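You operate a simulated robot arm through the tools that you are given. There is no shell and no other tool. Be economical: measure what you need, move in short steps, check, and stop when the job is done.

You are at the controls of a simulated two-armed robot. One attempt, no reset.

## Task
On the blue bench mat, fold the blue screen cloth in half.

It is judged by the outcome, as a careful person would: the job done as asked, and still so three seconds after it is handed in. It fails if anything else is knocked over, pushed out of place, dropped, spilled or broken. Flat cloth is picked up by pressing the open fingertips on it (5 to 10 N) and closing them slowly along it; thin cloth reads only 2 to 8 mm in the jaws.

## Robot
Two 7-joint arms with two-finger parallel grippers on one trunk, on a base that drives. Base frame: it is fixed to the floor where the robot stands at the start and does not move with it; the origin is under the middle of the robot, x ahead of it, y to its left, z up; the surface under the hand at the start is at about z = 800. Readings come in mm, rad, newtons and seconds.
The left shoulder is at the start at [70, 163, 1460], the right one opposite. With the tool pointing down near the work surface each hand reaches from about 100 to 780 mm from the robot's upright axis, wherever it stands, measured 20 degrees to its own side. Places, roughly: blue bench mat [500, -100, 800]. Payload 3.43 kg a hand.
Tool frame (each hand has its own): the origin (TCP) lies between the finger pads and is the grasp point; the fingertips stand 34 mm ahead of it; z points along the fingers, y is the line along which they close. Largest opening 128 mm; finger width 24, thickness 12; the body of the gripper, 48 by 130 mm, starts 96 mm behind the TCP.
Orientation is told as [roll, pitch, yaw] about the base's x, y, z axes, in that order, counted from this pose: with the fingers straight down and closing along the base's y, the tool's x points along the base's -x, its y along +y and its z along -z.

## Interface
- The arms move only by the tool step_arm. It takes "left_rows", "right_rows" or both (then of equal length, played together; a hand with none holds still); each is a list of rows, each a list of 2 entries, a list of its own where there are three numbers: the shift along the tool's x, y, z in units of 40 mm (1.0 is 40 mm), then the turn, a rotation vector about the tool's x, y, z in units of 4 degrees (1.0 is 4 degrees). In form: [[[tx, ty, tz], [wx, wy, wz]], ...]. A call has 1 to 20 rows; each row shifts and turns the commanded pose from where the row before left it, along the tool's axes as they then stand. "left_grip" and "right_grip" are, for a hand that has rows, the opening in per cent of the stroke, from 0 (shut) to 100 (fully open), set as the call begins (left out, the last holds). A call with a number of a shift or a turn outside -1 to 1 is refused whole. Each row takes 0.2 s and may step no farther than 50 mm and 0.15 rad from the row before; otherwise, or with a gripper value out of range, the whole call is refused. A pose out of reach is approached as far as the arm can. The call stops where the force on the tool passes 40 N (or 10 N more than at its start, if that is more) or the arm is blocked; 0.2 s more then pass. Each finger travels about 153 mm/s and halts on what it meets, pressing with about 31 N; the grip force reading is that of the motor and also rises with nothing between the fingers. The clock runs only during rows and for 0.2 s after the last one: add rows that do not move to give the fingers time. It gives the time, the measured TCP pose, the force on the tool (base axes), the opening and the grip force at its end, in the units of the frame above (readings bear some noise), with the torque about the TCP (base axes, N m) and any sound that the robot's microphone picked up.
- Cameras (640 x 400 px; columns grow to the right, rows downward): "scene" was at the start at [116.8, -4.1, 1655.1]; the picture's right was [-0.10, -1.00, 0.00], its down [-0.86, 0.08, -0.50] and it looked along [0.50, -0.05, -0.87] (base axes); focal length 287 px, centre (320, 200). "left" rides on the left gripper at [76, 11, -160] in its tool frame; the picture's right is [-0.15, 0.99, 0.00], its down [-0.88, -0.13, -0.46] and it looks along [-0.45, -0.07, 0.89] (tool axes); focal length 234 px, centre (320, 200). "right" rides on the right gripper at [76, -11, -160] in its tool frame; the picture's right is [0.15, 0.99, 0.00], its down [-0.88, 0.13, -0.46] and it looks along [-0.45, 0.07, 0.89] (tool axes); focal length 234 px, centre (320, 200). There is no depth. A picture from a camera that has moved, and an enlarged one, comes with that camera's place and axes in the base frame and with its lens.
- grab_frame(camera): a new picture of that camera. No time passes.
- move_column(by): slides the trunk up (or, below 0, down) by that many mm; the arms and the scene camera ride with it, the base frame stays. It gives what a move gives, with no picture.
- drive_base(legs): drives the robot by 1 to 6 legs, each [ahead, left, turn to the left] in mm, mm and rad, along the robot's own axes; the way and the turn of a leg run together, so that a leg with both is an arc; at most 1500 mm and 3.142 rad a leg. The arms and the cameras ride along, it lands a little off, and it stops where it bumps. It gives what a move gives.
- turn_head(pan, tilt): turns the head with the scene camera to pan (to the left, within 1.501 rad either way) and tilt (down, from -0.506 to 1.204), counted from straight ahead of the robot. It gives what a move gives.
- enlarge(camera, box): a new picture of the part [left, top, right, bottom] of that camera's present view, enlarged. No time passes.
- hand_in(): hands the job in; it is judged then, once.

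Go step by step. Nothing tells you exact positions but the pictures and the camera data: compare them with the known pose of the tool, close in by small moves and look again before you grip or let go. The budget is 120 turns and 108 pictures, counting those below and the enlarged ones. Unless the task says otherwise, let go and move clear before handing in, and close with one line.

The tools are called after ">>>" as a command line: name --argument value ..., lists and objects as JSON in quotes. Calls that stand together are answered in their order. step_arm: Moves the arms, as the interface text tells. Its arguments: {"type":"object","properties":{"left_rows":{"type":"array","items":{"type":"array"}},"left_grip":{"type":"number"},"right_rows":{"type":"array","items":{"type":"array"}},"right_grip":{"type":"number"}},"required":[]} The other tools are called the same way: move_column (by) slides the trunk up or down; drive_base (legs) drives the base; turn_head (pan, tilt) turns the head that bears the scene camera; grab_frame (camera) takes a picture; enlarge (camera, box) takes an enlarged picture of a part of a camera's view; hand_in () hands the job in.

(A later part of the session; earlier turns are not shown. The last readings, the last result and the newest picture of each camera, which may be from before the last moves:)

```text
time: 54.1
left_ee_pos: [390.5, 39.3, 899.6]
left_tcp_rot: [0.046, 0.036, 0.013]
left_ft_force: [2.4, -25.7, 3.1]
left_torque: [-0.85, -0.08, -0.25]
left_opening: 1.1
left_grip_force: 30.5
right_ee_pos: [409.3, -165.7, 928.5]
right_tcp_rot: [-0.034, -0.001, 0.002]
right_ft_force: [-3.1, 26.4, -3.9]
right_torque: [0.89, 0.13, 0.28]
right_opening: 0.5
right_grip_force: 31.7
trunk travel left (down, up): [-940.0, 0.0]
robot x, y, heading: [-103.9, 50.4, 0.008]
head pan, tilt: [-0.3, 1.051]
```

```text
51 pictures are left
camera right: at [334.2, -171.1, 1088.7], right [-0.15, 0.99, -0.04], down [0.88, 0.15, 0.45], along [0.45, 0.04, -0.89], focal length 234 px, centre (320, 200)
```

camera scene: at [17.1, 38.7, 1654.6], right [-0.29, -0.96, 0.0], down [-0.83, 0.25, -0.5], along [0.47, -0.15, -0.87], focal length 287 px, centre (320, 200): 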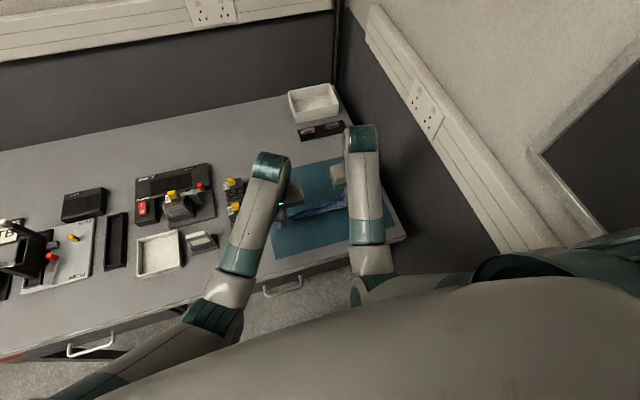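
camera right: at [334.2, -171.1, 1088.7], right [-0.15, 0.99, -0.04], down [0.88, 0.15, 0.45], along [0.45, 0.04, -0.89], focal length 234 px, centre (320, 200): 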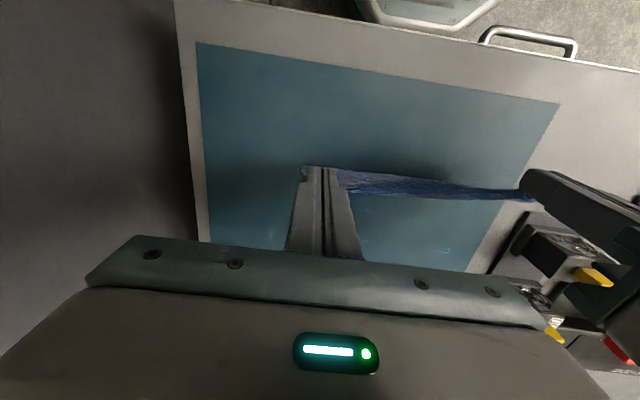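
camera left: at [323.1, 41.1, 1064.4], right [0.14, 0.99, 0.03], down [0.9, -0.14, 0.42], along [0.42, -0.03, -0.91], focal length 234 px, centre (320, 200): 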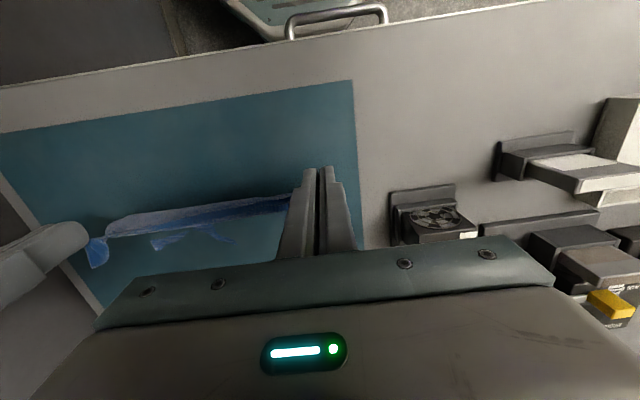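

Both arms drift when high and close to the torso, so I move both hands forward (farther from the torso) at slightly lower height.

>>> step_arm --right_rows '[[[-0.4, 0, 0.1], [0, 0, 0]], [[-0.4, 0, 0.1], [0, 0, 0]], [[-0.4, 0, 0.1], [0, 0, 0]]]' --left_rows '[[[-0.4, -0.2, 0], [0, 0, 0]], [[-0.4, -0.2, 0], [0.2, 0, 0]], [[-0.4, -0.2, 0], [0.2, 0, 0]]]'

>>> grab_frame --camera "scene"

```text
time: 55.1
left_ee_pos: [442.6, 42.4, 889.2]
left_tcp_rot: [0.057, 0.033, 0.03]
left_ft_force: [0.7, -6.1, 0.0]
left_torque: [-0.17, -0.02, -0.04]
left_opening: 0.9
left_grip_force: 31.6
right_ee_pos: [445.0, -152.3, 907.6]
right_tcp_rot: [-0.014, 0.017, 0.009]
right_ft_force: [-1.2, 5.3, -0.8]
right_torque: [0.21, 0.01, 0.04]
right_opening: 0.4
right_grip_force: 30.7
trunk travel left (down, up): [-940.0, 0.0]
robot x, y, heading: [-101.4, 49.4, 0.008]
head pan, tilt: [-0.3, 1.051]
stopped in row 3 (left hand): the arm was blocked; the commanded pose is now the measured one
```

```text
50 pictures are left
camera scene: at [11.9, 35.8, 1655.0], right [-0.29, -0.96, 0.0], down [-0.83, 0.25, -0.5], along [0.48, -0.14, -0.87], focal length 287 px, centre (320, 200)
```

scene: 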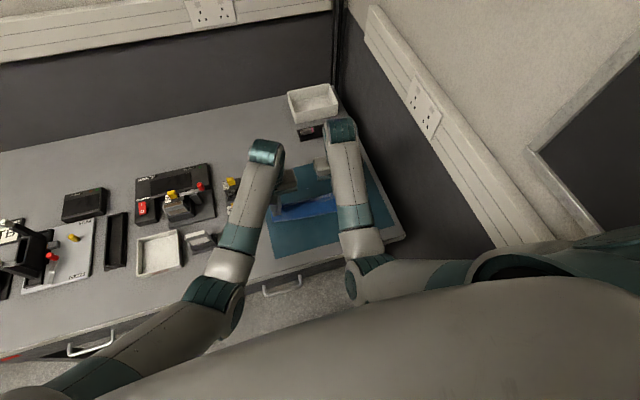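

The left hand sits ~40 mm too far left relative to where the hem should be, and both arms would be happier with the base further right, so I drive the base 40 mm right, carrying the held hem back into line.

>>> drive_base --legs '[[0, -40, 0]]'

>>> grab_frame --camera "left"

>>> grab_frame --camera "right"

```text
time: 56.0
left_ee_pos: [442.7, 9.1, 889.0]
left_tcp_rot: [0.054, 0.035, 0.034]
left_ft_force: [0.5, -4.5, 1.0]
left_torque: [-0.22, 0.01, -0.03]
left_opening: 1.1
left_grip_force: 31.1
right_ee_pos: [446.7, -184.0, 908.9]
right_tcp_rot: [-0.02, 0.017, 0.012]
right_ft_force: [-0.2, 6.8, -0.8]
right_torque: [0.09, 0.03, 0.01]
right_opening: 0.2
right_grip_force: 31.6
trunk travel left (down, up): [-940.0, 0.0]
robot x, y, heading: [-100.7, 12.1, 0.008]
head pan, tilt: [-0.3, 1.051]
```

```text
49 pictures are left
camera left: at [372.9, 8.5, 1051.7], right [0.12, 0.99, 0.05], down [0.9, -0.13, 0.42], along [0.42, -0.01, -0.91], focal length 234 px, centre (320, 200)
```

left: 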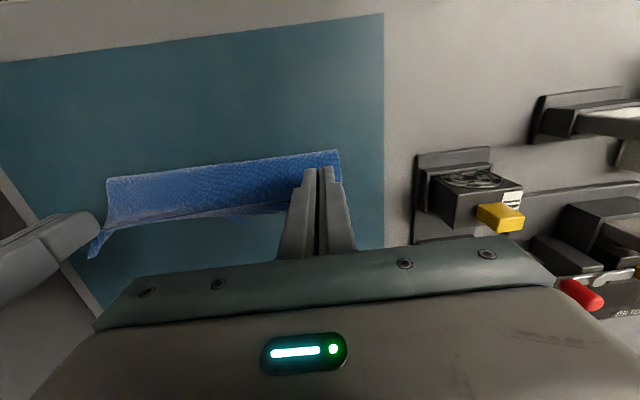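

```text
48 pictures are left
camera right: at [374.6, -193.2, 1071.5], right [-0.16, 0.99, -0.02], down [0.89, 0.15, 0.44], along [0.43, 0.05, -0.9], focal length 234 px, centre (320, 200)
```

right: 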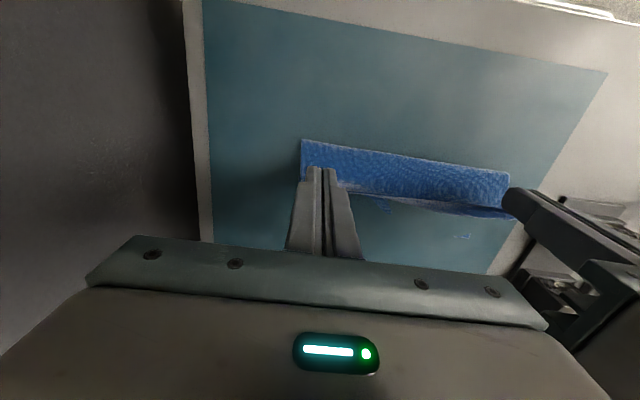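

The fold is forming beautifully with the hem held across and full width intact. I zoom in on the far part of the cloth to locate its far edge.

>>> enlarge --camera "right" --box '[340, 170, 520, 282]'

>>> enlarge --camera "left" --box '[80, 170, 300, 300]'

>>> enlarge --camera "scene" --box '[240, 140, 400, 260]'

```text
3.56 times, centred on (430, 226) of right
camera zoom: at [374.6, -193.2, 1071.5], right [-0.16, 0.99, -0.02], down [0.89, 0.15, 0.44], along [0.43, 0.05, -0.9], focal length 833 px, centre (-71, 108)
```

zoom: 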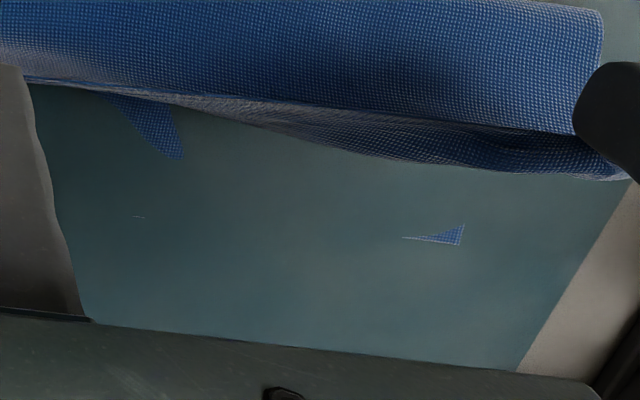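

```text
2.91 times, centred on (190, 235) of left
camera zoom: at [372.9, 8.5, 1051.7], right [0.12, 0.99, 0.05], down [0.9, -0.13, 0.42], along [0.42, -0.01, -0.91], focal length 681 px, centre (698, 98)
```

zoom: 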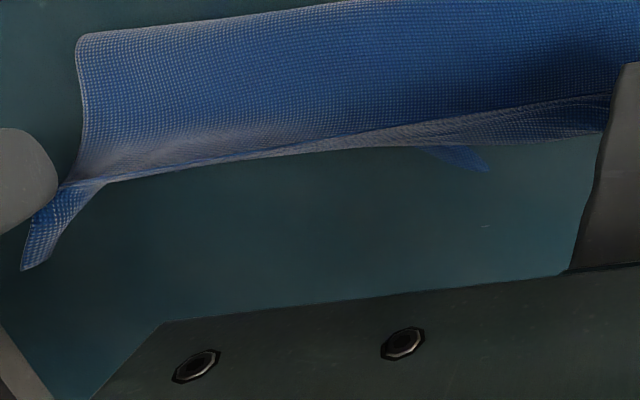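

```text
3.33 times, centred on (320, 200) of scene
camera zoom: at [13.1, 5.1, 1655.0], right [-0.29, -0.96, 0.0], down [-0.83, 0.25, -0.5], along [0.48, -0.15, -0.87], focal length 957 px, centre (320, 200)
```

zoom: 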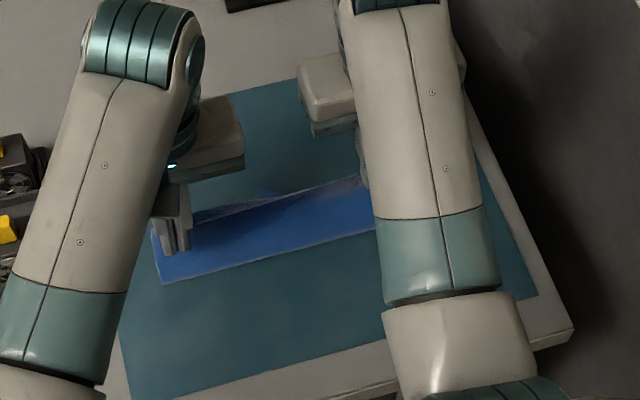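

The whole cloth has slid ~50 mm toward me: its far edge is now at x≈528 (left) to 545 (right), and the fold sits near x≈425, which is the right half line. I carry the hem forward and down to just above the far edge.

>>> step_arm --left_rows '[[[-0.4, 0, 0.07], [0.2, -0.12, 0.12]], [[-0.4, 0, 0.13], [0.2, -0.12, 0.12]], [[-0.4, 0, 0.2], [0.2, -0.12, 0.12]], [[-0.4, 0, 0.3], [0.17, -0.12, 0.12]], [[-0.35, 0, 0.32], [0, 0, 0]], [[0, 0, 0], [0, 0, 0]]]' --right_rows '[[[-0.44, 0, 0.22], [-0.1, -0.06, 0]], [[-0.44, 0, 0.26], [-0.1, -0.06, 0]], [[-0.44, 0, 0.32], [-0.08, -0.06, 0]], [[-0.44, 0, 0.37], [0, -0.06, 0]], [[-0.44, 0, 0.37], [0, 0, 0]], [[0, 0, 0], [0, 0, 0]]]'

>>> grab_frame --camera "left"

>>> grab_frame --camera "right"

>>> enlarge --camera "scene" --box '[240, 140, 400, 260]'

```text
time: 57.4
left_ee_pos: [519.8, 5.3, 848.1]
left_tcp_rot: [0.002, 0.003, -0.001]
left_ft_force: [0.1, -4.1, 0.6]
left_torque: [-0.12, -0.05, -0.05]
left_opening: 1.2
left_grip_force: 30.9
right_ee_pos: [534.6, -188.0, 846.3]
right_tcp_rot: [0.006, 0.001, 0.009]
right_ft_force: [-0.1, 4.3, 0.3]
right_torque: [0.14, 0.0, 0.04]
right_opening: 0.5
right_grip_force: 31.1
trunk travel left (down, up): [-940.0, 0.0]
robot x, y, heading: [-103.6, 14.3, 0.011]
head pan, tilt: [-0.3, 1.051]
```

```text
44 pictures are left
camera left: at [443.5, 15.5, 1007.9], right [0.15, 0.99, 0.0], down [0.88, -0.13, 0.45], along [0.45, -0.06, -0.89], focal length 234 px, centre (320, 200)
```

left: 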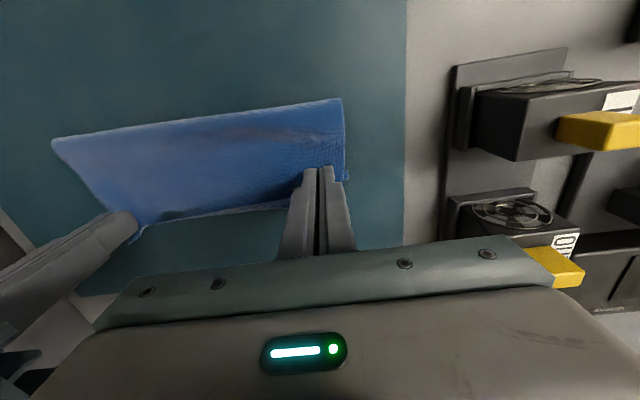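

```text
43 pictures are left
camera right: at [459.0, -200.8, 1006.6], right [-0.16, 0.99, 0.01], down [0.88, 0.14, 0.46], along [0.45, 0.08, -0.89], focal length 234 px, centre (320, 200)
```

right: 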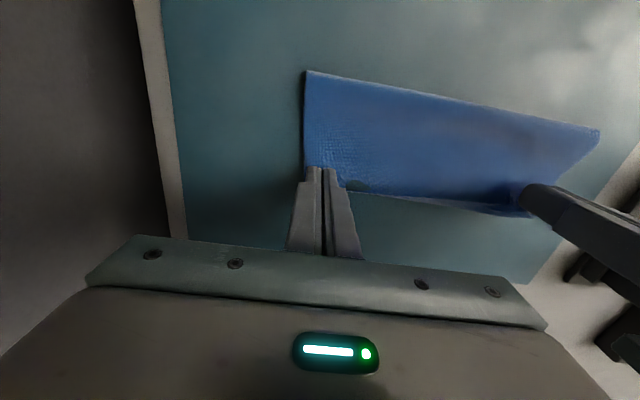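

```text
3.33 times, centred on (320, 200) of scene
camera zoom: at [12.0, -3.2, 1655.0], right [-0.29, -0.96, 0.0], down [-0.83, 0.25, -0.5], along [0.48, -0.14, -0.87], focal length 957 px, centre (320, 200)
```

zoom: 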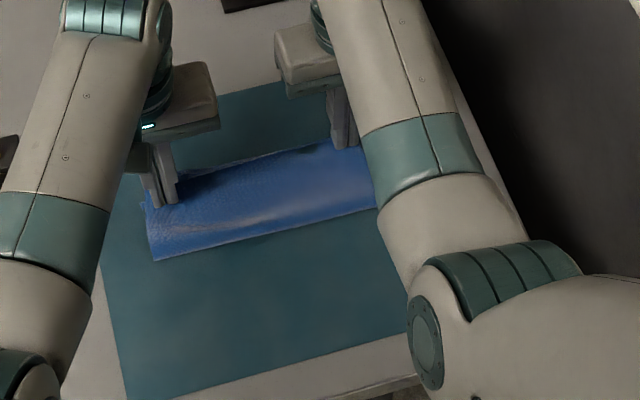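

It is nearly in place. I zoom in to check the bottom layer's far edge relative to the hem.

>>> enlarge --camera "right" --box '[330, 160, 550, 300]'

>>> enlarge --camera "left" --box '[90, 160, 310, 300]'

```text
2.86 times, centred on (440, 230) of right
camera zoom: at [459.0, -200.8, 1006.6], right [-0.16, 0.99, 0.01], down [0.88, 0.14, 0.46], along [0.45, 0.08, -0.89], focal length 669 px, centre (-23, 114)
```

zoom: 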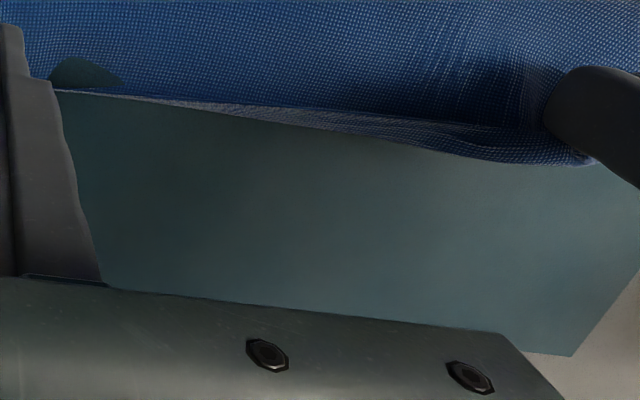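

```text
2.86 times, centred on (200, 230) of left
camera zoom: at [443.5, 15.5, 1007.9], right [0.15, 0.99, 0.0], down [0.88, -0.13, 0.45], along [0.45, -0.06, -0.89], focal length 669 px, centre (663, 114)
```

zoom: 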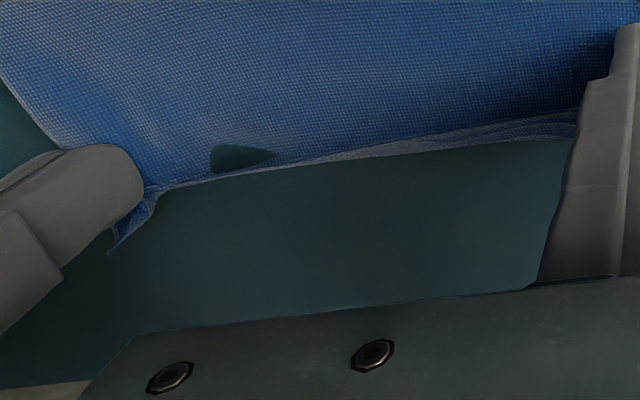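

The hem covers the bottom layer's far edge within ~10 mm. I lower to the mat and open the grips gently.

>>> step_arm --left_rows '[[[0.04, 0, 0.13], [0, 0, 0]], [[0, 0, 0.13], [0, 0, 0]], [[0, 0, 0], [0, 0, 0]]]' --right_rows '[[[0.04, 0, 0.12], [0, 0, 0]], [[0, 0, 0.11], [0, 0, 0]], [[0, 0, 0], [0, 0, 0]]]'

>>> step_arm --left_rows '[[[0, 0, 0], [0, 0, 0]], [[0, 0, 0], [0, 0, 0]], [[0, 0, 0], [0, 0, 0]]]' --right_rows '[[[0, 0, 0], [0, 0, 0]], [[0, 0, 0], [0, 0, 0]], [[0, 0, 0], [0, 0, 0]]]' --left_grip 10 --right_grip 10

>>> step_arm --left_rows '[[[0, 0, 0], [0, 0, 0]], [[0, 0, -0.4], [0, 0, 0]], [[0, 0, -0.8], [0, 0, 0]], [[0, 0, -0.8], [0, 0, 0]]]' --right_rows '[[[0, 0, 0], [0, 0, 0]], [[0, 0, -0.4], [0, 0, 0]], [[0, 0, -0.8], [0, 0, 0]], [[0, 0, -0.8], [0, 0, 0]]]' --left_grip 25 --right_grip 25

>>> grab_frame --camera "left"

>>> grab_frame --camera "right"

```text
time: 58.2
left_ee_pos: [519.1, 7.8, 837.0]
left_tcp_rot: [0.003, 0.001, -0.001]
left_ft_force: [0.4, -2.6, 2.6]
left_torque: [-0.05, -0.02, -0.05]
left_opening: 0.8
left_grip_force: 30.9
right_ee_pos: [533.2, -188.0, 836.3]
right_tcp_rot: [0.006, 0.0, 0.011]
right_ft_force: [-0.5, 3.7, -0.1]
right_torque: [0.11, 0.0, 0.04]
right_opening: 0.2
right_grip_force: 31.0
trunk travel left (down, up): [-940.0, 0.0]
robot x, y, heading: [-102.5, 14.4, 0.006]
head pan, tilt: [-0.3, 1.051]
```

```text
time: 59.0
left_ee_pos: [519.0, 8.0, 835.8]
left_tcp_rot: [0.007, 0.002, -0.001]
left_ft_force: [0.1, 0.0, 2.5]
left_torque: [0.06, -0.03, 0.01]
left_opening: 12.8
left_grip_force: 0.2
right_ee_pos: [533.0, -187.9, 835.7]
right_tcp_rot: [0.005, 0.0, 0.011]
right_ft_force: [-0.4, -0.3, -0.3]
right_torque: [0.0, -0.02, -0.03]
right_opening: 12.9
right_grip_force: 0.1
trunk travel left (down, up): [-940.0, 0.0]
robot x, y, heading: [-103.0, 13.0, 0.01]
head pan, tilt: [-0.3, 1.051]
```

```text
time: 60.0
left_ee_pos: [522.3, 7.7, 916.4]
left_tcp_rot: [0.006, 0.002, -0.002]
left_ft_force: [-0.2, 0.1, -0.4]
left_torque: [0.0, -0.02, -0.03]
left_opening: 32.1
left_grip_force: 0.0
right_ee_pos: [533.4, -189.2, 918.2]
right_tcp_rot: [0.004, 0.002, 0.01]
right_ft_force: [0.3, -0.7, 0.8]
right_torque: [0.01, 0.01, 0.02]
right_opening: 32.0
right_grip_force: 0.0
trunk travel left (down, up): [-940.0, 0.0]
robot x, y, heading: [-102.8, 16.8, 0.009]
head pan, tilt: [-0.3, 1.051]
```

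```text
39 pictures are left
camera left: at [447.1, 16.8, 1076.5], right [0.15, 0.99, 0.0], down [0.88, -0.13, 0.45], along [0.45, -0.06, -0.89], focal length 234 px, centre (320, 200)
```

left: 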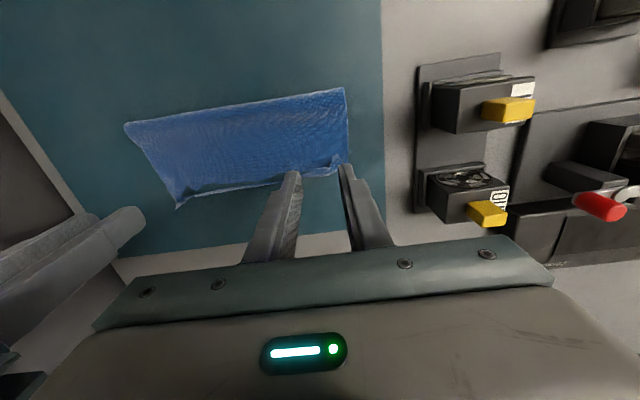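

```text
38 pictures are left
camera right: at [458.0, -201.8, 1078.9], right [-0.16, 0.99, 0.0], down [0.88, 0.14, 0.46], along [0.45, 0.08, -0.89], focal length 234 px, centre (320, 200)
```

right: 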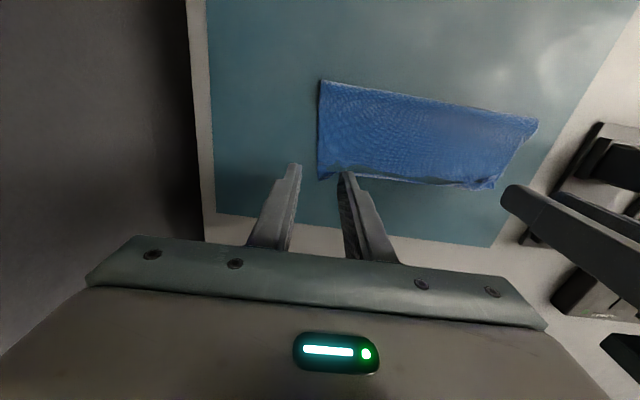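

Folded cleanly. I zoom in to check the far edge and corner flaps.

>>> enlarge --camera "left" --box '[110, 70, 370, 230]'

>>> enlarge --camera "right" --box '[300, 60, 560, 220]'

```text
2.46 times, centred on (240, 150) of left
camera zoom: at [447.1, 16.8, 1076.5], right [0.15, 0.99, 0.0], down [0.88, -0.13, 0.45], along [0.45, -0.06, -0.89], focal length 576 px, centre (517, 323)
```

zoom: 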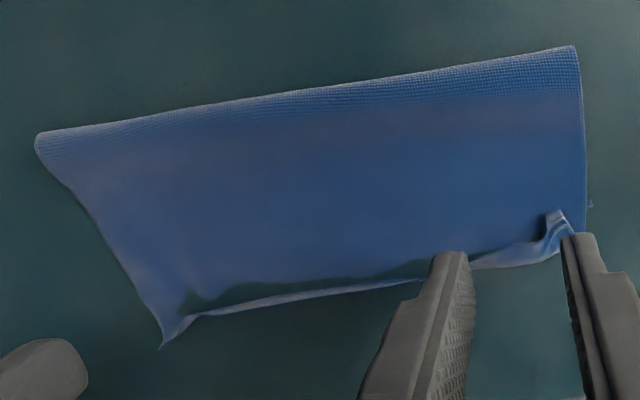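

```text
2.46 times, centred on (430, 140) of right
camera zoom: at [458.0, -201.8, 1078.9], right [-0.16, 0.99, 0.0], down [0.88, 0.14, 0.46], along [0.45, 0.08, -0.89], focal length 576 px, centre (49, 348)
```

zoom: 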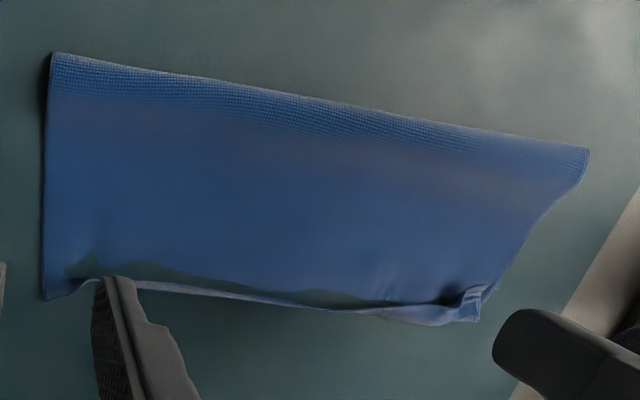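

Nearly ideal. I raise the hands clear and look closely at the far edge and the small mark at the left side to judge alignment.

>>> enlarge --camera "left" --box '[310, 130, 374, 170]'

>>> step_arm --left_rows '[[[0.4, 0, -0.8], [0, 0, 0]], [[0.4, 0, -0.8], [0, 0, 0]]]' --right_rows '[[[0.2, -0.5, -0.8], [0, 0, 0]], [[0.2, -0.5, -0.8], [0, 0, 0]]]'

>>> enlarge --camera "left" --box '[120, 80, 380, 242]'

>>> enlarge --camera "right" --box '[320, 60, 580, 222]'

```text
10.00 times, centred on (342, 150) of left
camera zoom: at [447.1, 16.8, 1076.5], right [0.15, 0.99, 0.0], down [0.88, -0.13, 0.45], along [0.45, -0.06, -0.89], focal length 2342 px, centre (100, 700)
```

zoom: 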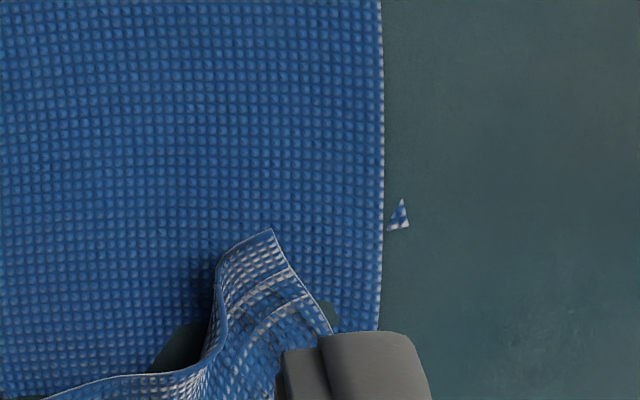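

```text
time: 60.8
left_ee_pos: [506.4, 30.7, 990.9]
left_tcp_rot: [0.025, -0.025, 0.015]
left_ft_force: [0.4, -1.0, -0.2]
left_torque: [-0.02, 0.04, 0.06]
left_opening: 32.0
left_grip_force: 0.0
right_ee_pos: [516.8, -229.5, 981.1]
right_tcp_rot: [0.007, 0.004, 0.011]
right_ft_force: [-0.4, 0.9, 0.2]
right_torque: [-0.02, -0.01, -0.04]
right_opening: 31.6
right_grip_force: 0.0
trunk travel left (down, up): [-940.0, 0.0]
robot x, y, heading: [-98.9, 14.9, 0.01]
head pan, tilt: [-0.3, 1.051]
stopped in row 2 (left hand): the arm was blocked; the commanded pose is now the measured one
```

```text
2.46 times, centred on (250, 161) of left
camera zoom: at [427.3, 36.0, 1148.4], right [0.13, 0.99, 0.03], down [0.87, -0.13, 0.47], along [0.47, -0.04, -0.88], focal length 576 px, centre (492, 296)
```

zoom: 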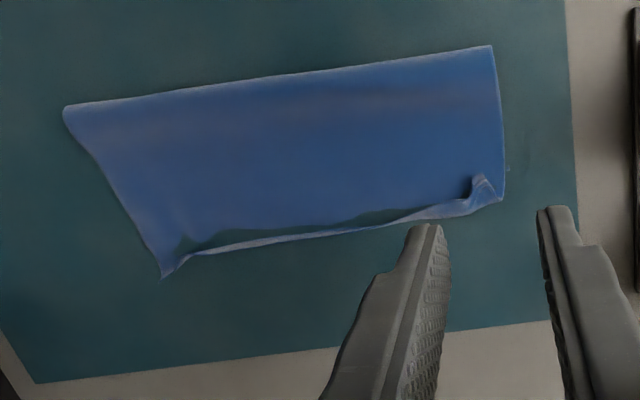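

```text
2.46 times, centred on (450, 141) of right
camera zoom: at [442.3, -242.2, 1141.1], right [-0.16, 0.99, 0.01], down [0.88, 0.14, 0.45], along [0.45, 0.08, -0.89], focal length 576 px, centre (0, 345)
```

zoom: 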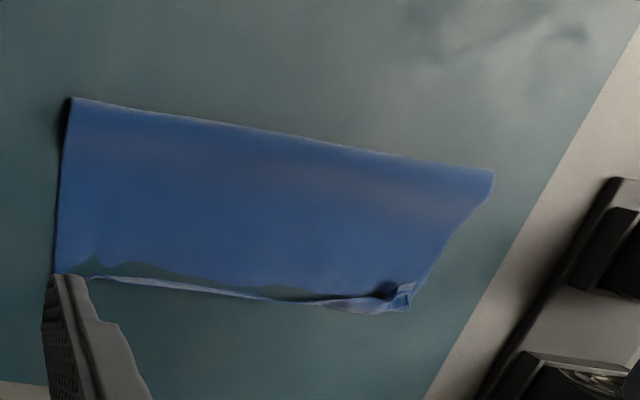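

The fold is good, but the top hem overshoots the bottom edge by about 20 mm and a left corner gather stands up. I'll re-pinch the overhanging hem (beyond the bottom layer) at both ends and set it back ~16 mm.

>>> step_arm --left_rows '[[[-0.275, -0.07, 0.82], [0.1, 0.1, 0.05]], [[-0.275, -0.07, 0.82], [0.1, 0.1, 0.05]], [[-0.275, -0.07, 0.82], [0.1, 0.1, 0.05]], [[-0.275, -0.07, 0.82], [0, 0, 0]], [[0, 0, 0], [0, 0, 0]]]' --right_rows '[[[-0.3, 0.25, 0.75], [0, 0, 0]], [[-0.3, 0.25, 0.75], [0, 0, 0]], [[-0.3, 0.25, 0.75], [0, 0, 0]], [[-0.3, 0.25, 0.75], [0, 0, 0]], [[0, 0, 0], [0, 0, 0]]]'

>>> enlarge --camera "left" --box '[210, 60, 430, 200]'

>>> enlarge --camera "right" --box '[210, 60, 430, 200]'

```text
time: 62.0
left_ee_pos: [550.9, 17.7, 861.1]
left_tcp_rot: [0.001, -0.005, 0.004]
left_ft_force: [0.5, -0.6, -0.2]
left_torque: [0.0, -0.02, 0.02]
left_opening: 32.1
left_grip_force: 0.1
right_ee_pos: [563.3, -190.2, 858.7]
right_tcp_rot: [0.008, 0.001, 0.01]
right_ft_force: [0.4, 0.3, 0.0]
right_torque: [-0.02, -0.02, -0.01]
right_opening: 32.0
right_grip_force: 0.0
trunk travel left (down, up): [-940.0, 0.0]
robot x, y, heading: [-97.6, 12.1, 0.01]
head pan, tilt: [-0.3, 1.051]
```

```text
2.86 times, centred on (320, 130) of left
camera zoom: at [473.4, 26.6, 1020.8], right [0.14, 0.99, 0.0], down [0.88, -0.13, 0.46], along [0.45, -0.07, -0.89], focal length 669 px, centre (320, 400)
```

zoom: 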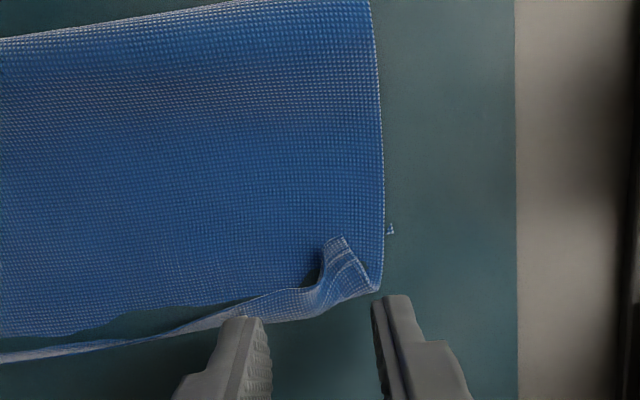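

```text
2.86 times, centred on (320, 130) of right
camera zoom: at [488.6, -202.0, 1019.4], right [-0.16, 0.99, 0.01], down [0.88, 0.14, 0.46], along [0.45, 0.08, -0.89], focal length 669 px, centre (320, 400)
```

zoom: 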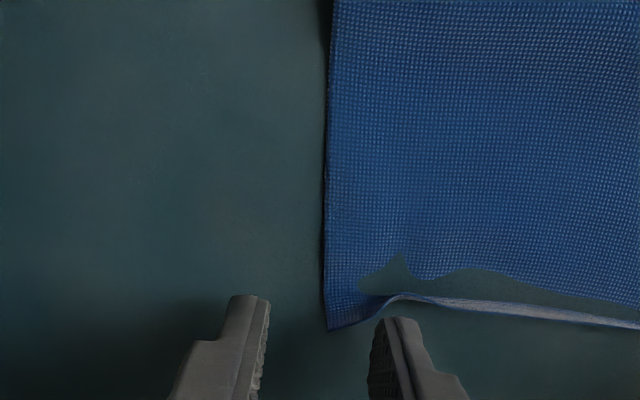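

I fine-tune: right hand to (570, -172), left to (551, 22), then lower to the mat.

>>> step_arm --left_rows '[[[0, 0.1, 0], [0, 0, 0]], [[0, 0, 0.3], [0, 0, 0]], [[0, 0, 0.3], [0, 0, 0]], [[0, 0, 0.03], [0, 0, 0]], [[0, 0, 0], [0, 0, 0]]]' --right_rows '[[[-0.17, 0.45, 0], [0, 0, 0]], [[0, 0, 0.27], [0, 0, 0]], [[0, 0, 0.27], [0, 0, 0]], [[0, 0, 0.03], [0, 0, 0]], [[0, 0, 0], [0, 0, 0]]]'

>>> step_arm --left_rows '[[[0, 0, 0], [0, 0, 0]], [[0, 0, 0], [0, 0, 0]]]' --right_rows '[[[0, 0, 0], [0, 0, 0]], [[0, 0, 0], [0, 0, 0]]]' --left_grip 15 --right_grip 18

>>> enlarge --camera "left" --box '[210, 60, 430, 200]'

>>> enlarge --camera "right" --box '[210, 60, 430, 200]'

```text
time: 63.2
left_ee_pos: [551.4, 21.7, 835.3]
left_tcp_rot: [0.002, -0.003, 0.003]
left_ft_force: [-1.0, -0.3, 3.6]
left_torque: [-0.09, 0.02, 0.02]
left_opening: 31.9
left_grip_force: 0.0
right_ee_pos: [568.2, -171.4, 837.9]
right_tcp_rot: [0.006, 0.002, 0.009]
right_ft_force: [0.2, 0.1, -0.3]
right_torque: [-0.01, 0.0, 0.0]
right_opening: 32.0
right_grip_force: 0.1
trunk travel left (down, up): [-940.0, 0.0]
robot x, y, heading: [-99.0, 17.6, 0.01]
head pan, tilt: [-0.3, 1.051]
```

```text
time: 63.8
left_ee_pos: [551.5, 22.1, 835.0]
left_tcp_rot: [0.002, -0.004, 0.004]
left_ft_force: [0.2, 0.0, 3.4]
left_torque: [-0.03, -0.04, -0.02]
left_opening: 18.9
left_grip_force: 0.0
right_ee_pos: [569.5, -171.7, 838.5]
right_tcp_rot: [0.006, 0.001, 0.01]
right_ft_force: [-0.1, -0.1, 0.3]
right_torque: [0.01, -0.01, 0.02]
right_opening: 23.3
right_grip_force: 0.0
trunk travel left (down, up): [-940.0, 0.0]
robot x, y, heading: [-99.6, 11.6, 0.007]
head pan, tilt: [-0.3, 1.051]
```

```text
2.86 times, centred on (320, 130) of left
camera zoom: at [475.0, 31.6, 995.3], right [0.14, 0.99, 0.0], down [0.88, -0.13, 0.46], along [0.45, -0.06, -0.89], focal length 669 px, centre (320, 400)
```

zoom: 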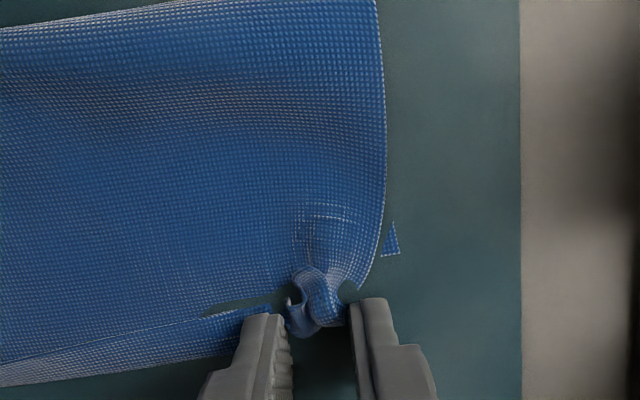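

```text
2.86 times, centred on (320, 130) of right
camera zoom: at [494.2, -184.2, 998.2], right [-0.16, 0.99, 0.01], down [0.88, 0.14, 0.45], along [0.45, 0.08, -0.89], focal length 669 px, centre (320, 400)
```

zoom: 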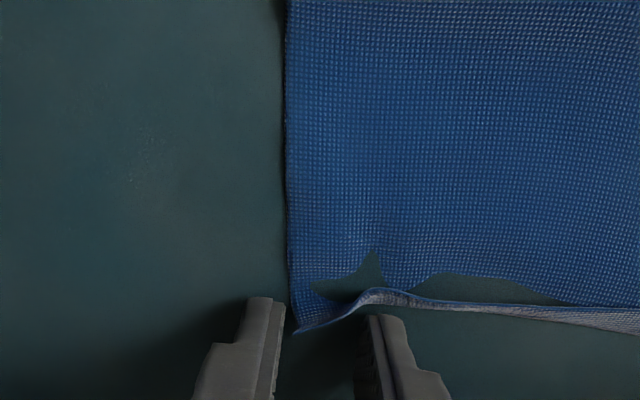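

The left has bunched its hem; the right fingers are just beyond the hem. I shift the right 12 mm back onto it and press.

>>> step_arm --right_rows '[[[0, 0, -0.15], [0, 0, 0]], [[0.3, 0, 0], [0, 0, 0]], [[0, 0, 0.22], [0, 0, 0]], [[0, 0, 0.02], [0, 0, 0]], [[0, 0, 0], [0, 0, 0]]]' --right_grip 26

```text
time: 65.0
left_ee_pos: [551.2, 22.5, 835.6]
left_tcp_rot: [0.001, -0.004, 0.002]
left_ft_force: [1.2, -0.6, 0.3]
left_torque: [0.03, 0.04, 0.03]
left_opening: 19.4
left_grip_force: 0.0
right_ee_pos: [559.6, -172.6, 835.0]
right_tcp_rot: [0.005, 0.001, 0.008]
right_ft_force: [-0.8, -0.7, 10.4]
right_torque: [0.21, 0.1, -0.01]
right_opening: 33.2
right_grip_force: 0.0
trunk travel left (down, up): [-940.0, 0.0]
robot x, y, heading: [-100.7, 13.4, 0.008]
head pan, tilt: [-0.3, 1.051]
```

>>> step_arm --right_rows '[[[0, 0, 0], [0, 0, 0]], [[0, 0, 0], [0, 0, 0]]]' --right_grip 18

>>> step_arm --right_rows '[[[0, 0, 0], [0, 0, 0]], [[0, 0, 0], [0, 0, 0]]]' --right_grip 10 --left_rows '[[[0, 0, 0], [0, 0, 0]], [[0, 0, 0], [0, 0, 0]]]' --left_grip 8

>>> enlarge --camera "left" --box '[210, 60, 430, 200]'

>>> enlarge --camera "right" --box '[210, 60, 430, 200]'

```text
time: 65.6
left_ee_pos: [550.5, 21.6, 835.7]
left_tcp_rot: [0.002, -0.003, 0.004]
left_ft_force: [0.5, -0.5, 0.2]
left_torque: [0.0, 0.02, 0.01]
left_opening: 19.2
left_grip_force: 0.0
right_ee_pos: [557.0, -172.4, 835.0]
right_tcp_rot: [0.006, -0.001, 0.01]
right_ft_force: [1.1, -1.5, 14.5]
right_torque: [0.18, 0.1, 0.01]
right_opening: 21.9
right_grip_force: 0.0
trunk travel left (down, up): [-940.0, 0.0]
robot x, y, heading: [-103.0, 15.0, 0.007]
head pan, tilt: [-0.3, 1.051]
```

```text
time: 66.2
left_ee_pos: [550.2, 21.5, 836.5]
left_tcp_rot: [0.001, -0.003, 0.003]
left_ft_force: [-0.5, -3.3, 1.2]
left_torque: [-0.22, 0.03, 0.04]
left_opening: 5.1
left_grip_force: 2.9
right_ee_pos: [557.5, -172.4, 835.7]
right_tcp_rot: [0.007, 0.0, 0.008]
right_ft_force: [1.1, 1.3, 17.8]
right_torque: [0.28, 0.11, -0.04]
right_opening: 13.5
right_grip_force: 0.4
trunk travel left (down, up): [-940.0, 0.0]
robot x, y, heading: [-104.0, 6.8, 0.008]
head pan, tilt: [-0.3, 1.051]
```

```text
2.86 times, centred on (320, 130) of left
camera zoom: at [473.7, 31.6, 996.2], right [0.14, 0.99, 0.0], down [0.88, -0.13, 0.46], along [0.46, -0.06, -0.89], focal length 669 px, centre (320, 400)
```

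zoom: 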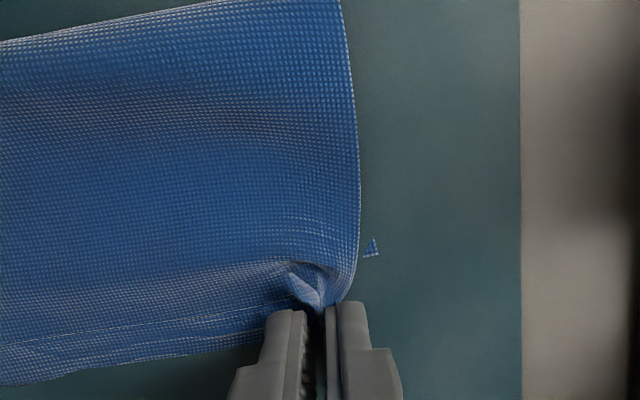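

```text
2.86 times, centred on (320, 130) of right
camera zoom: at [482.1, -184.4, 995.6], right [-0.16, 0.99, 0.01], down [0.88, 0.14, 0.46], along [0.45, 0.08, -0.89], focal length 669 px, centre (320, 400)
```

zoom: 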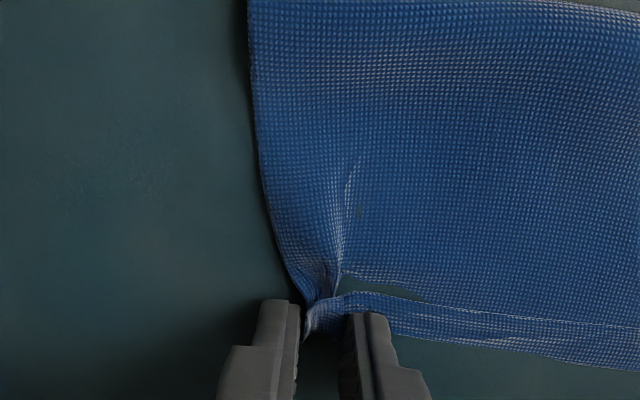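

Both hems are caught, though the hem's middle looks turned back a bit. I close fully and lift gently to see.

>>> step_arm --right_rows '[[[0, 0, 0], [0, 0, 0]], [[0, 0, 0], [0, 0, 0]], [[0, 0, 0], [0, 0, 0]]]' --right_grip 0 --left_rows '[[[0, 0, 0], [0, 0, 0]], [[0, 0, 0], [0, 0, 0]], [[0, 0, 0], [0, 0, 0]]]' --left_grip 0

>>> step_arm --right_rows '[[[0, 0, -0.25], [0, 0, 0]], [[0, 0, -0.25], [0, 0, 0]], [[0, -0.15, -0.25], [0, 0, 0]], [[0, 0, 0], [0, 0, 0]]]' --left_rows '[[[0, 0, -0.25], [0, 0, 0]], [[0, 0, -0.25], [0, 0, 0]], [[0, 0.1, -0.25], [0, 0, 0]], [[0, 0, 0], [0, 0, 0]]]'

>>> enlarge --camera "left" --box '[90, 50, 390, 240]'

>>> enlarge --camera "right" --box '[250, 50, 550, 240]'

```text
time: 67.0
left_ee_pos: [550.8, 22.9, 837.6]
left_tcp_rot: [0.0, -0.005, 0.005]
left_ft_force: [-0.2, -10.8, 0.2]
left_torque: [-0.36, 0.03, 0.09]
left_opening: 2.2
left_grip_force: 31.2
right_ee_pos: [557.1, -169.6, 834.9]
right_tcp_rot: [0.007, -0.001, 0.01]
right_ft_force: [1.6, 12.4, 18.3]
right_torque: [0.52, 0.15, -0.11]
right_opening: 2.8
right_grip_force: 31.3
trunk travel left (down, up): [-940.0, 0.0]
robot x, y, heading: [-99.9, 10.3, 0.005]
head pan, tilt: [-0.3, 1.051]
```

```text
time: 68.0
left_ee_pos: [552.0, 22.6, 864.4]
left_tcp_rot: [0.001, -0.003, 0.003]
left_ft_force: [1.0, -17.1, -0.2]
left_torque: [-0.6, -0.04, 0.17]
left_opening: 2.5
left_grip_force: 31.0
right_ee_pos: [557.8, -176.2, 862.6]
right_tcp_rot: [0.009, 0.004, 0.011]
right_ft_force: [0.3, 16.4, 1.2]
right_torque: [0.57, 0.02, -0.1]
right_opening: 2.9
right_grip_force: 30.9
trunk travel left (down, up): [-940.0, 0.0]
robot x, y, heading: [-98.1, 9.2, 0.01]
head pan, tilt: [-0.3, 1.051]
```

```text
2.11 times, centred on (240, 145) of left
camera zoom: at [475.6, 32.6, 1024.8], right [0.14, 0.99, 0.0], down [0.88, -0.13, 0.46], along [0.45, -0.07, -0.89], focal length 493 px, centre (488, 316)
```

zoom: 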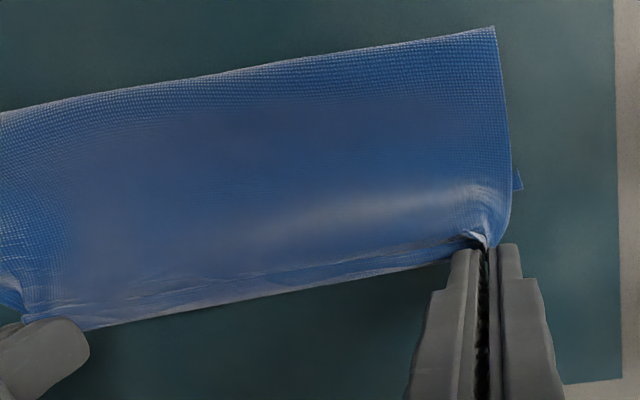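

```text
2.11 times, centred on (400, 145) of right
camera zoom: at [483.2, -189.3, 1023.7], right [-0.16, 0.99, 0.01], down [0.88, 0.14, 0.45], along [0.45, 0.08, -0.89], focal length 493 px, centre (152, 316)
```

zoom: 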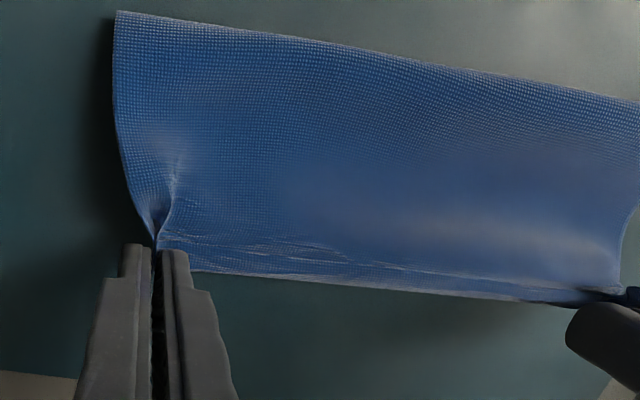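

The hem is held with a slight turned-back strip. I ease the tension, carry it back 19 mm and lower, then release.

>>> step_arm --right_rows '[[[0.12, 0.12, 0], [0, 0, 0]], [[0.12, 0.05, 0], [0, 0, 0]], [[0.12, 0, 0.2], [0, 0, 0]], [[0.12, 0, 0.2], [0, 0, 0]], [[0, 0, 0.22], [0, 0, 0]], [[0, 0, 0], [0, 0, 0]]]' --left_rows '[[[0.12, -0.08, 0], [0, 0, 0]], [[0.12, 0, 0], [0, 0, 0]], [[0.12, 0, 0.2], [0, 0, 0]], [[0.12, 0, 0.2], [0, 0, 0]], [[0, 0, 0.22], [0, 0, 0]], [[0, 0, 0], [0, 0, 0]]]'

>>> step_arm --right_rows '[[[0, 0, 0], [0, 0, 0]], [[0, 0, 0], [0, 0, 0]], [[0, 0, 0], [0, 0, 0]]]' --right_grip 10 --left_rows '[[[0, 0, 0], [0, 0, 0]], [[0, 0, 0], [0, 0, 0]], [[0, 0, 0], [0, 0, 0]]]' --left_grip 10

>>> step_arm --right_rows '[[[0, 0, 0], [0, 0, 0]], [[0, 0, -0.3], [0, 0, 0]], [[-0.1, 0, -0.8], [0, 0, 0]], [[-0.3, -0.4, -0.6], [0, 0, 0]]]' --right_grip 28 --left_rows '[[[0, 0, 0], [0, 0, 0]], [[0, 0, -0.3], [0, 0, 0]], [[-0.1, 0, -0.8], [0, 0, 0]], [[-0.3, 0.2, -0.6], [0, 0, 0]]]' --left_grip 28

>>> enlarge --camera "left" --box '[90, 50, 390, 240]'

>>> enlarge --camera "right" --box '[280, 30, 580, 220]'

```text
time: 69.4
left_ee_pos: [537.7, 28.0, 843.5]
left_tcp_rot: [0.005, -0.013, 0.006]
left_ft_force: [0.9, -15.4, -0.1]
left_torque: [-0.5, 0.02, 0.16]
left_opening: 2.4
left_grip_force: 31.1
right_ee_pos: [540.2, -170.9, 838.1]
right_tcp_rot: [0.007, 0.001, 0.01]
right_ft_force: [1.3, 14.8, 0.2]
right_torque: [0.58, 0.04, -0.05]
right_opening: 2.7
right_grip_force: 31.2
trunk travel left (down, up): [-940.0, 0.0]
robot x, y, heading: [-102.4, 13.0, 0.01]
head pan, tilt: [-0.3, 1.051]
```

```text
time: 70.2
left_ee_pos: [537.1, 29.1, 841.6]
left_tcp_rot: [0.01, -0.008, 0.009]
left_ft_force: [0.0, -0.3, 0.0]
left_torque: [0.01, 0.0, 0.01]
left_opening: 12.9
left_grip_force: 0.0
right_ee_pos: [539.7, -171.3, 837.9]
right_tcp_rot: [0.006, 0.002, 0.01]
right_ft_force: [-0.1, -0.5, -0.2]
right_torque: [0.01, 0.0, 0.01]
right_opening: 12.8
right_grip_force: 0.1
trunk travel left (down, up): [-940.0, 0.0]
robot x, y, heading: [-103.5, 14.6, 0.008]
head pan, tilt: [-0.3, 1.051]
```

```text
time: 71.2
left_ee_pos: [545.9, 36.1, 902.8]
left_tcp_rot: [0.011, -0.002, 0.007]
left_ft_force: [0.4, -0.5, -0.1]
left_torque: [-0.04, 0.01, -0.02]
left_opening: 35.9
left_grip_force: 0.2
right_ee_pos: [553.3, -188.7, 908.3]
right_tcp_rot: [0.007, 0.003, 0.01]
right_ft_force: [0.0, -0.8, -0.5]
right_torque: [0.01, 0.02, 0.02]
right_opening: 35.7
right_grip_force: 0.0
trunk travel left (down, up): [-940.0, 0.0]
robot x, y, heading: [-101.9, 13.1, 0.005]
head pan, tilt: [-0.3, 1.051]
```

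```text
2.11 times, centred on (240, 145) of left
camera zoom: at [469.9, 44.3, 1063.0], right [0.14, 0.99, 0.01], down [0.88, -0.13, 0.45], along [0.45, -0.05, -0.89], focal length 493 px, centre (488, 316)
```

zoom: 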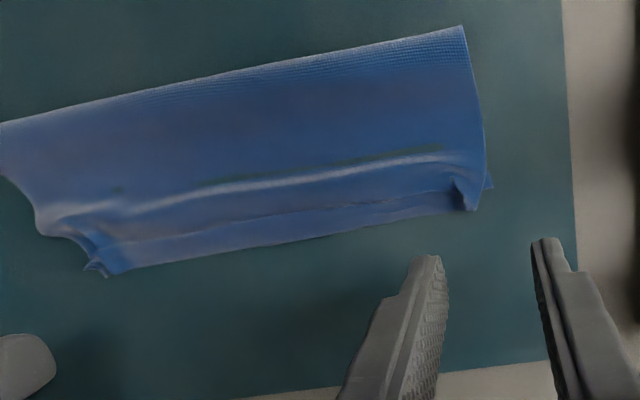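

```text
2.11 times, centred on (430, 125) of right
camera zoom: at [479.7, -201.6, 1067.8], right [-0.16, 0.99, 0.01], down [0.88, 0.14, 0.45], along [0.45, 0.08, -0.89], focal length 493 px, centre (88, 358)
```

zoom: 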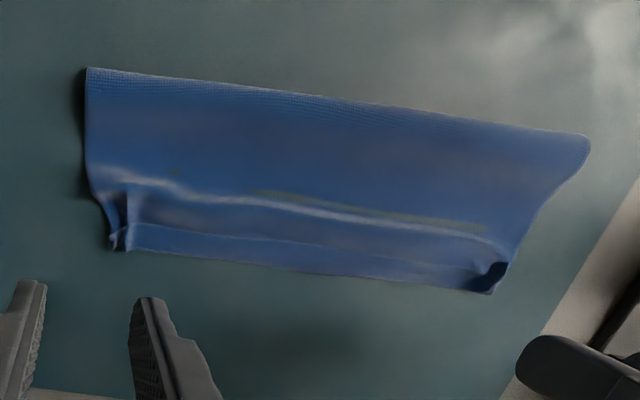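

Now there's a low ridge across the top, and a strip past a hem line. I zoom in to see what the strip is.

>>> enlarge --camera "left" --box '[180, 120, 340, 190]'

>>> enlarge --camera "right" --box '[300, 100, 420, 175]'

```text
4.00 times, centred on (260, 155) of left
camera zoom: at [469.9, 44.3, 1063.0], right [0.14, 0.99, 0.01], down [0.88, -0.13, 0.45], along [0.45, -0.05, -0.89], focal length 937 px, centre (560, 380)
```

zoom: 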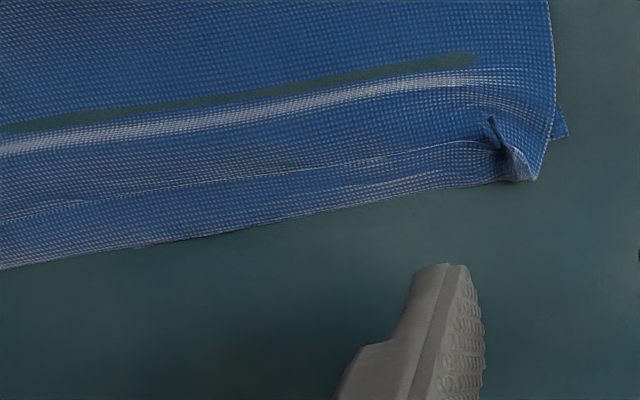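

```text
5.33 times, centred on (360, 138) of right
camera zoom: at [479.7, -201.6, 1067.8], right [-0.16, 0.99, 0.01], down [0.88, 0.14, 0.45], along [0.45, 0.08, -0.89], focal length 1249 px, centre (107, 533)
```

zoom: 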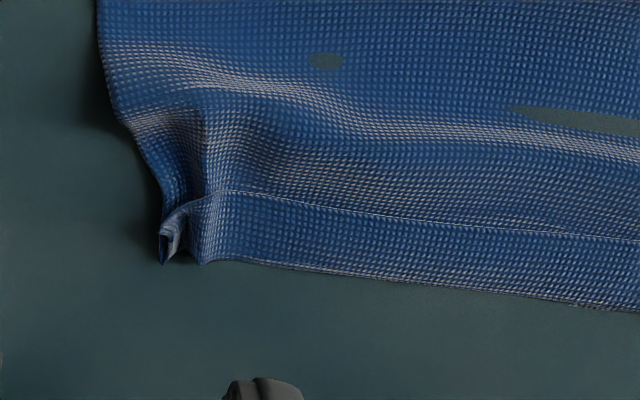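

The strip is the top hem turned back ~14 mm; there's slack in the layers. I'll iron the slack out toward the fold: press closed fingertips on the cloth near x≈488 and stroke toward the crease. First I position above.

>>> step_arm --left_rows '[[[0.48, -0.3, 0.1], [0, 0, 0]], [[0.48, -0.3, 0.5], [0, 0, 0]], [[0.48, -0.3, 0.6], [0, 0, 0]], [[0, 0, 0.2], [0, 0, 0]], [[0, 0, 0], [0, 0, 0]]]' --left_grip 0 --right_rows '[[[0.54, 0.2, 0.1], [0, 0, 0]], [[0.54, 0.2, 0.6], [0, 0, 0]], [[0.54, 0.2, 0.7], [0, 0, 0]], [[0, 0, 0.2], [0, 0, 0]], [[0, 0, 0], [0, 0, 0]]]' --right_grip 0

```text
time: 72.6
left_ee_pos: [521.6, 70.7, 854.0]
left_tcp_rot: [0.08, -0.041, 0.05]
left_ft_force: [-0.4, -0.3, 0.4]
left_torque: [-0.03, -0.02, -0.01]
left_opening: 0.0
left_grip_force: 30.6
right_ee_pos: [489.1, -163.9, 843.3]
right_tcp_rot: [0.006, 0.002, 0.01]
right_ft_force: [0.2, 0.2, -0.8]
right_torque: [-0.01, -0.01, -0.01]
right_opening: 0.0
right_grip_force: 30.7
trunk travel left (down, up): [-940.0, 0.0]
robot x, y, heading: [-101.3, 13.4, 0.014]
head pan, tilt: [-0.3, 1.051]
stopped in row 5 (left hand): the arm was blocked; the commanded pose is now the measured one
```

The left arm cramps there, so I park it higher and use only the right hand, which tracks well. Right lowers to press lightly.

>>> step_arm --left_rows '[[[-0.5, 0.1, -0.6], [0, 0, 0]], [[-0.5, 0.1, -0.6], [0.3, 0.2, 0.2]], [[-0.5, 0.1, -0.6], [0.3, 0.2, 0.2]]]'

>>> step_arm --right_rows '[[[0, 0, 0.1], [0, 0, 0]], [[0, 0, 0.05], [0, 0, 0]], [[0, 0, 0], [0, 0, 0]]]'

```text
time: 73.4
left_ee_pos: [580.6, 74.5, 927.9]
left_tcp_rot: [0.034, -0.01, 0.022]
left_ft_force: [-0.2, -0.3, -0.2]
left_torque: [-0.04, -0.03, 0.04]
left_opening: 0.0
left_grip_force: 31.6
right_ee_pos: [490.4, -164.4, 842.2]
right_tcp_rot: [0.005, -0.001, 0.01]
right_ft_force: [-0.9, -0.5, 0.8]
right_torque: [-0.07, 0.01, 0.0]
right_opening: 0.0
right_grip_force: 31.1
trunk travel left (down, up): [-940.0, 0.0]
robot x, y, heading: [-101.8, 12.4, 0.009]
head pan, tilt: [-0.3, 1.051]
```

```text
time: 74.2
left_ee_pos: [579.8, 74.7, 929.0]
left_tcp_rot: [0.033, -0.01, 0.022]
left_ft_force: [-1.2, 0.1, -0.2]
left_torque: [0.01, -0.01, 0.01]
left_opening: 0.0
left_grip_force: 30.9
right_ee_pos: [488.5, -164.1, 836.4]
right_tcp_rot: [0.006, 0.002, 0.011]
right_ft_force: [0.9, -0.2, 0.2]
right_torque: [0.01, -0.01, 0.04]
right_opening: 0.0
right_grip_force: 31.2
trunk travel left (down, up): [-940.0, 0.0]
robot x, y, heading: [-100.7, 11.8, 0.009]
head pan, tilt: [-0.3, 1.051]
```

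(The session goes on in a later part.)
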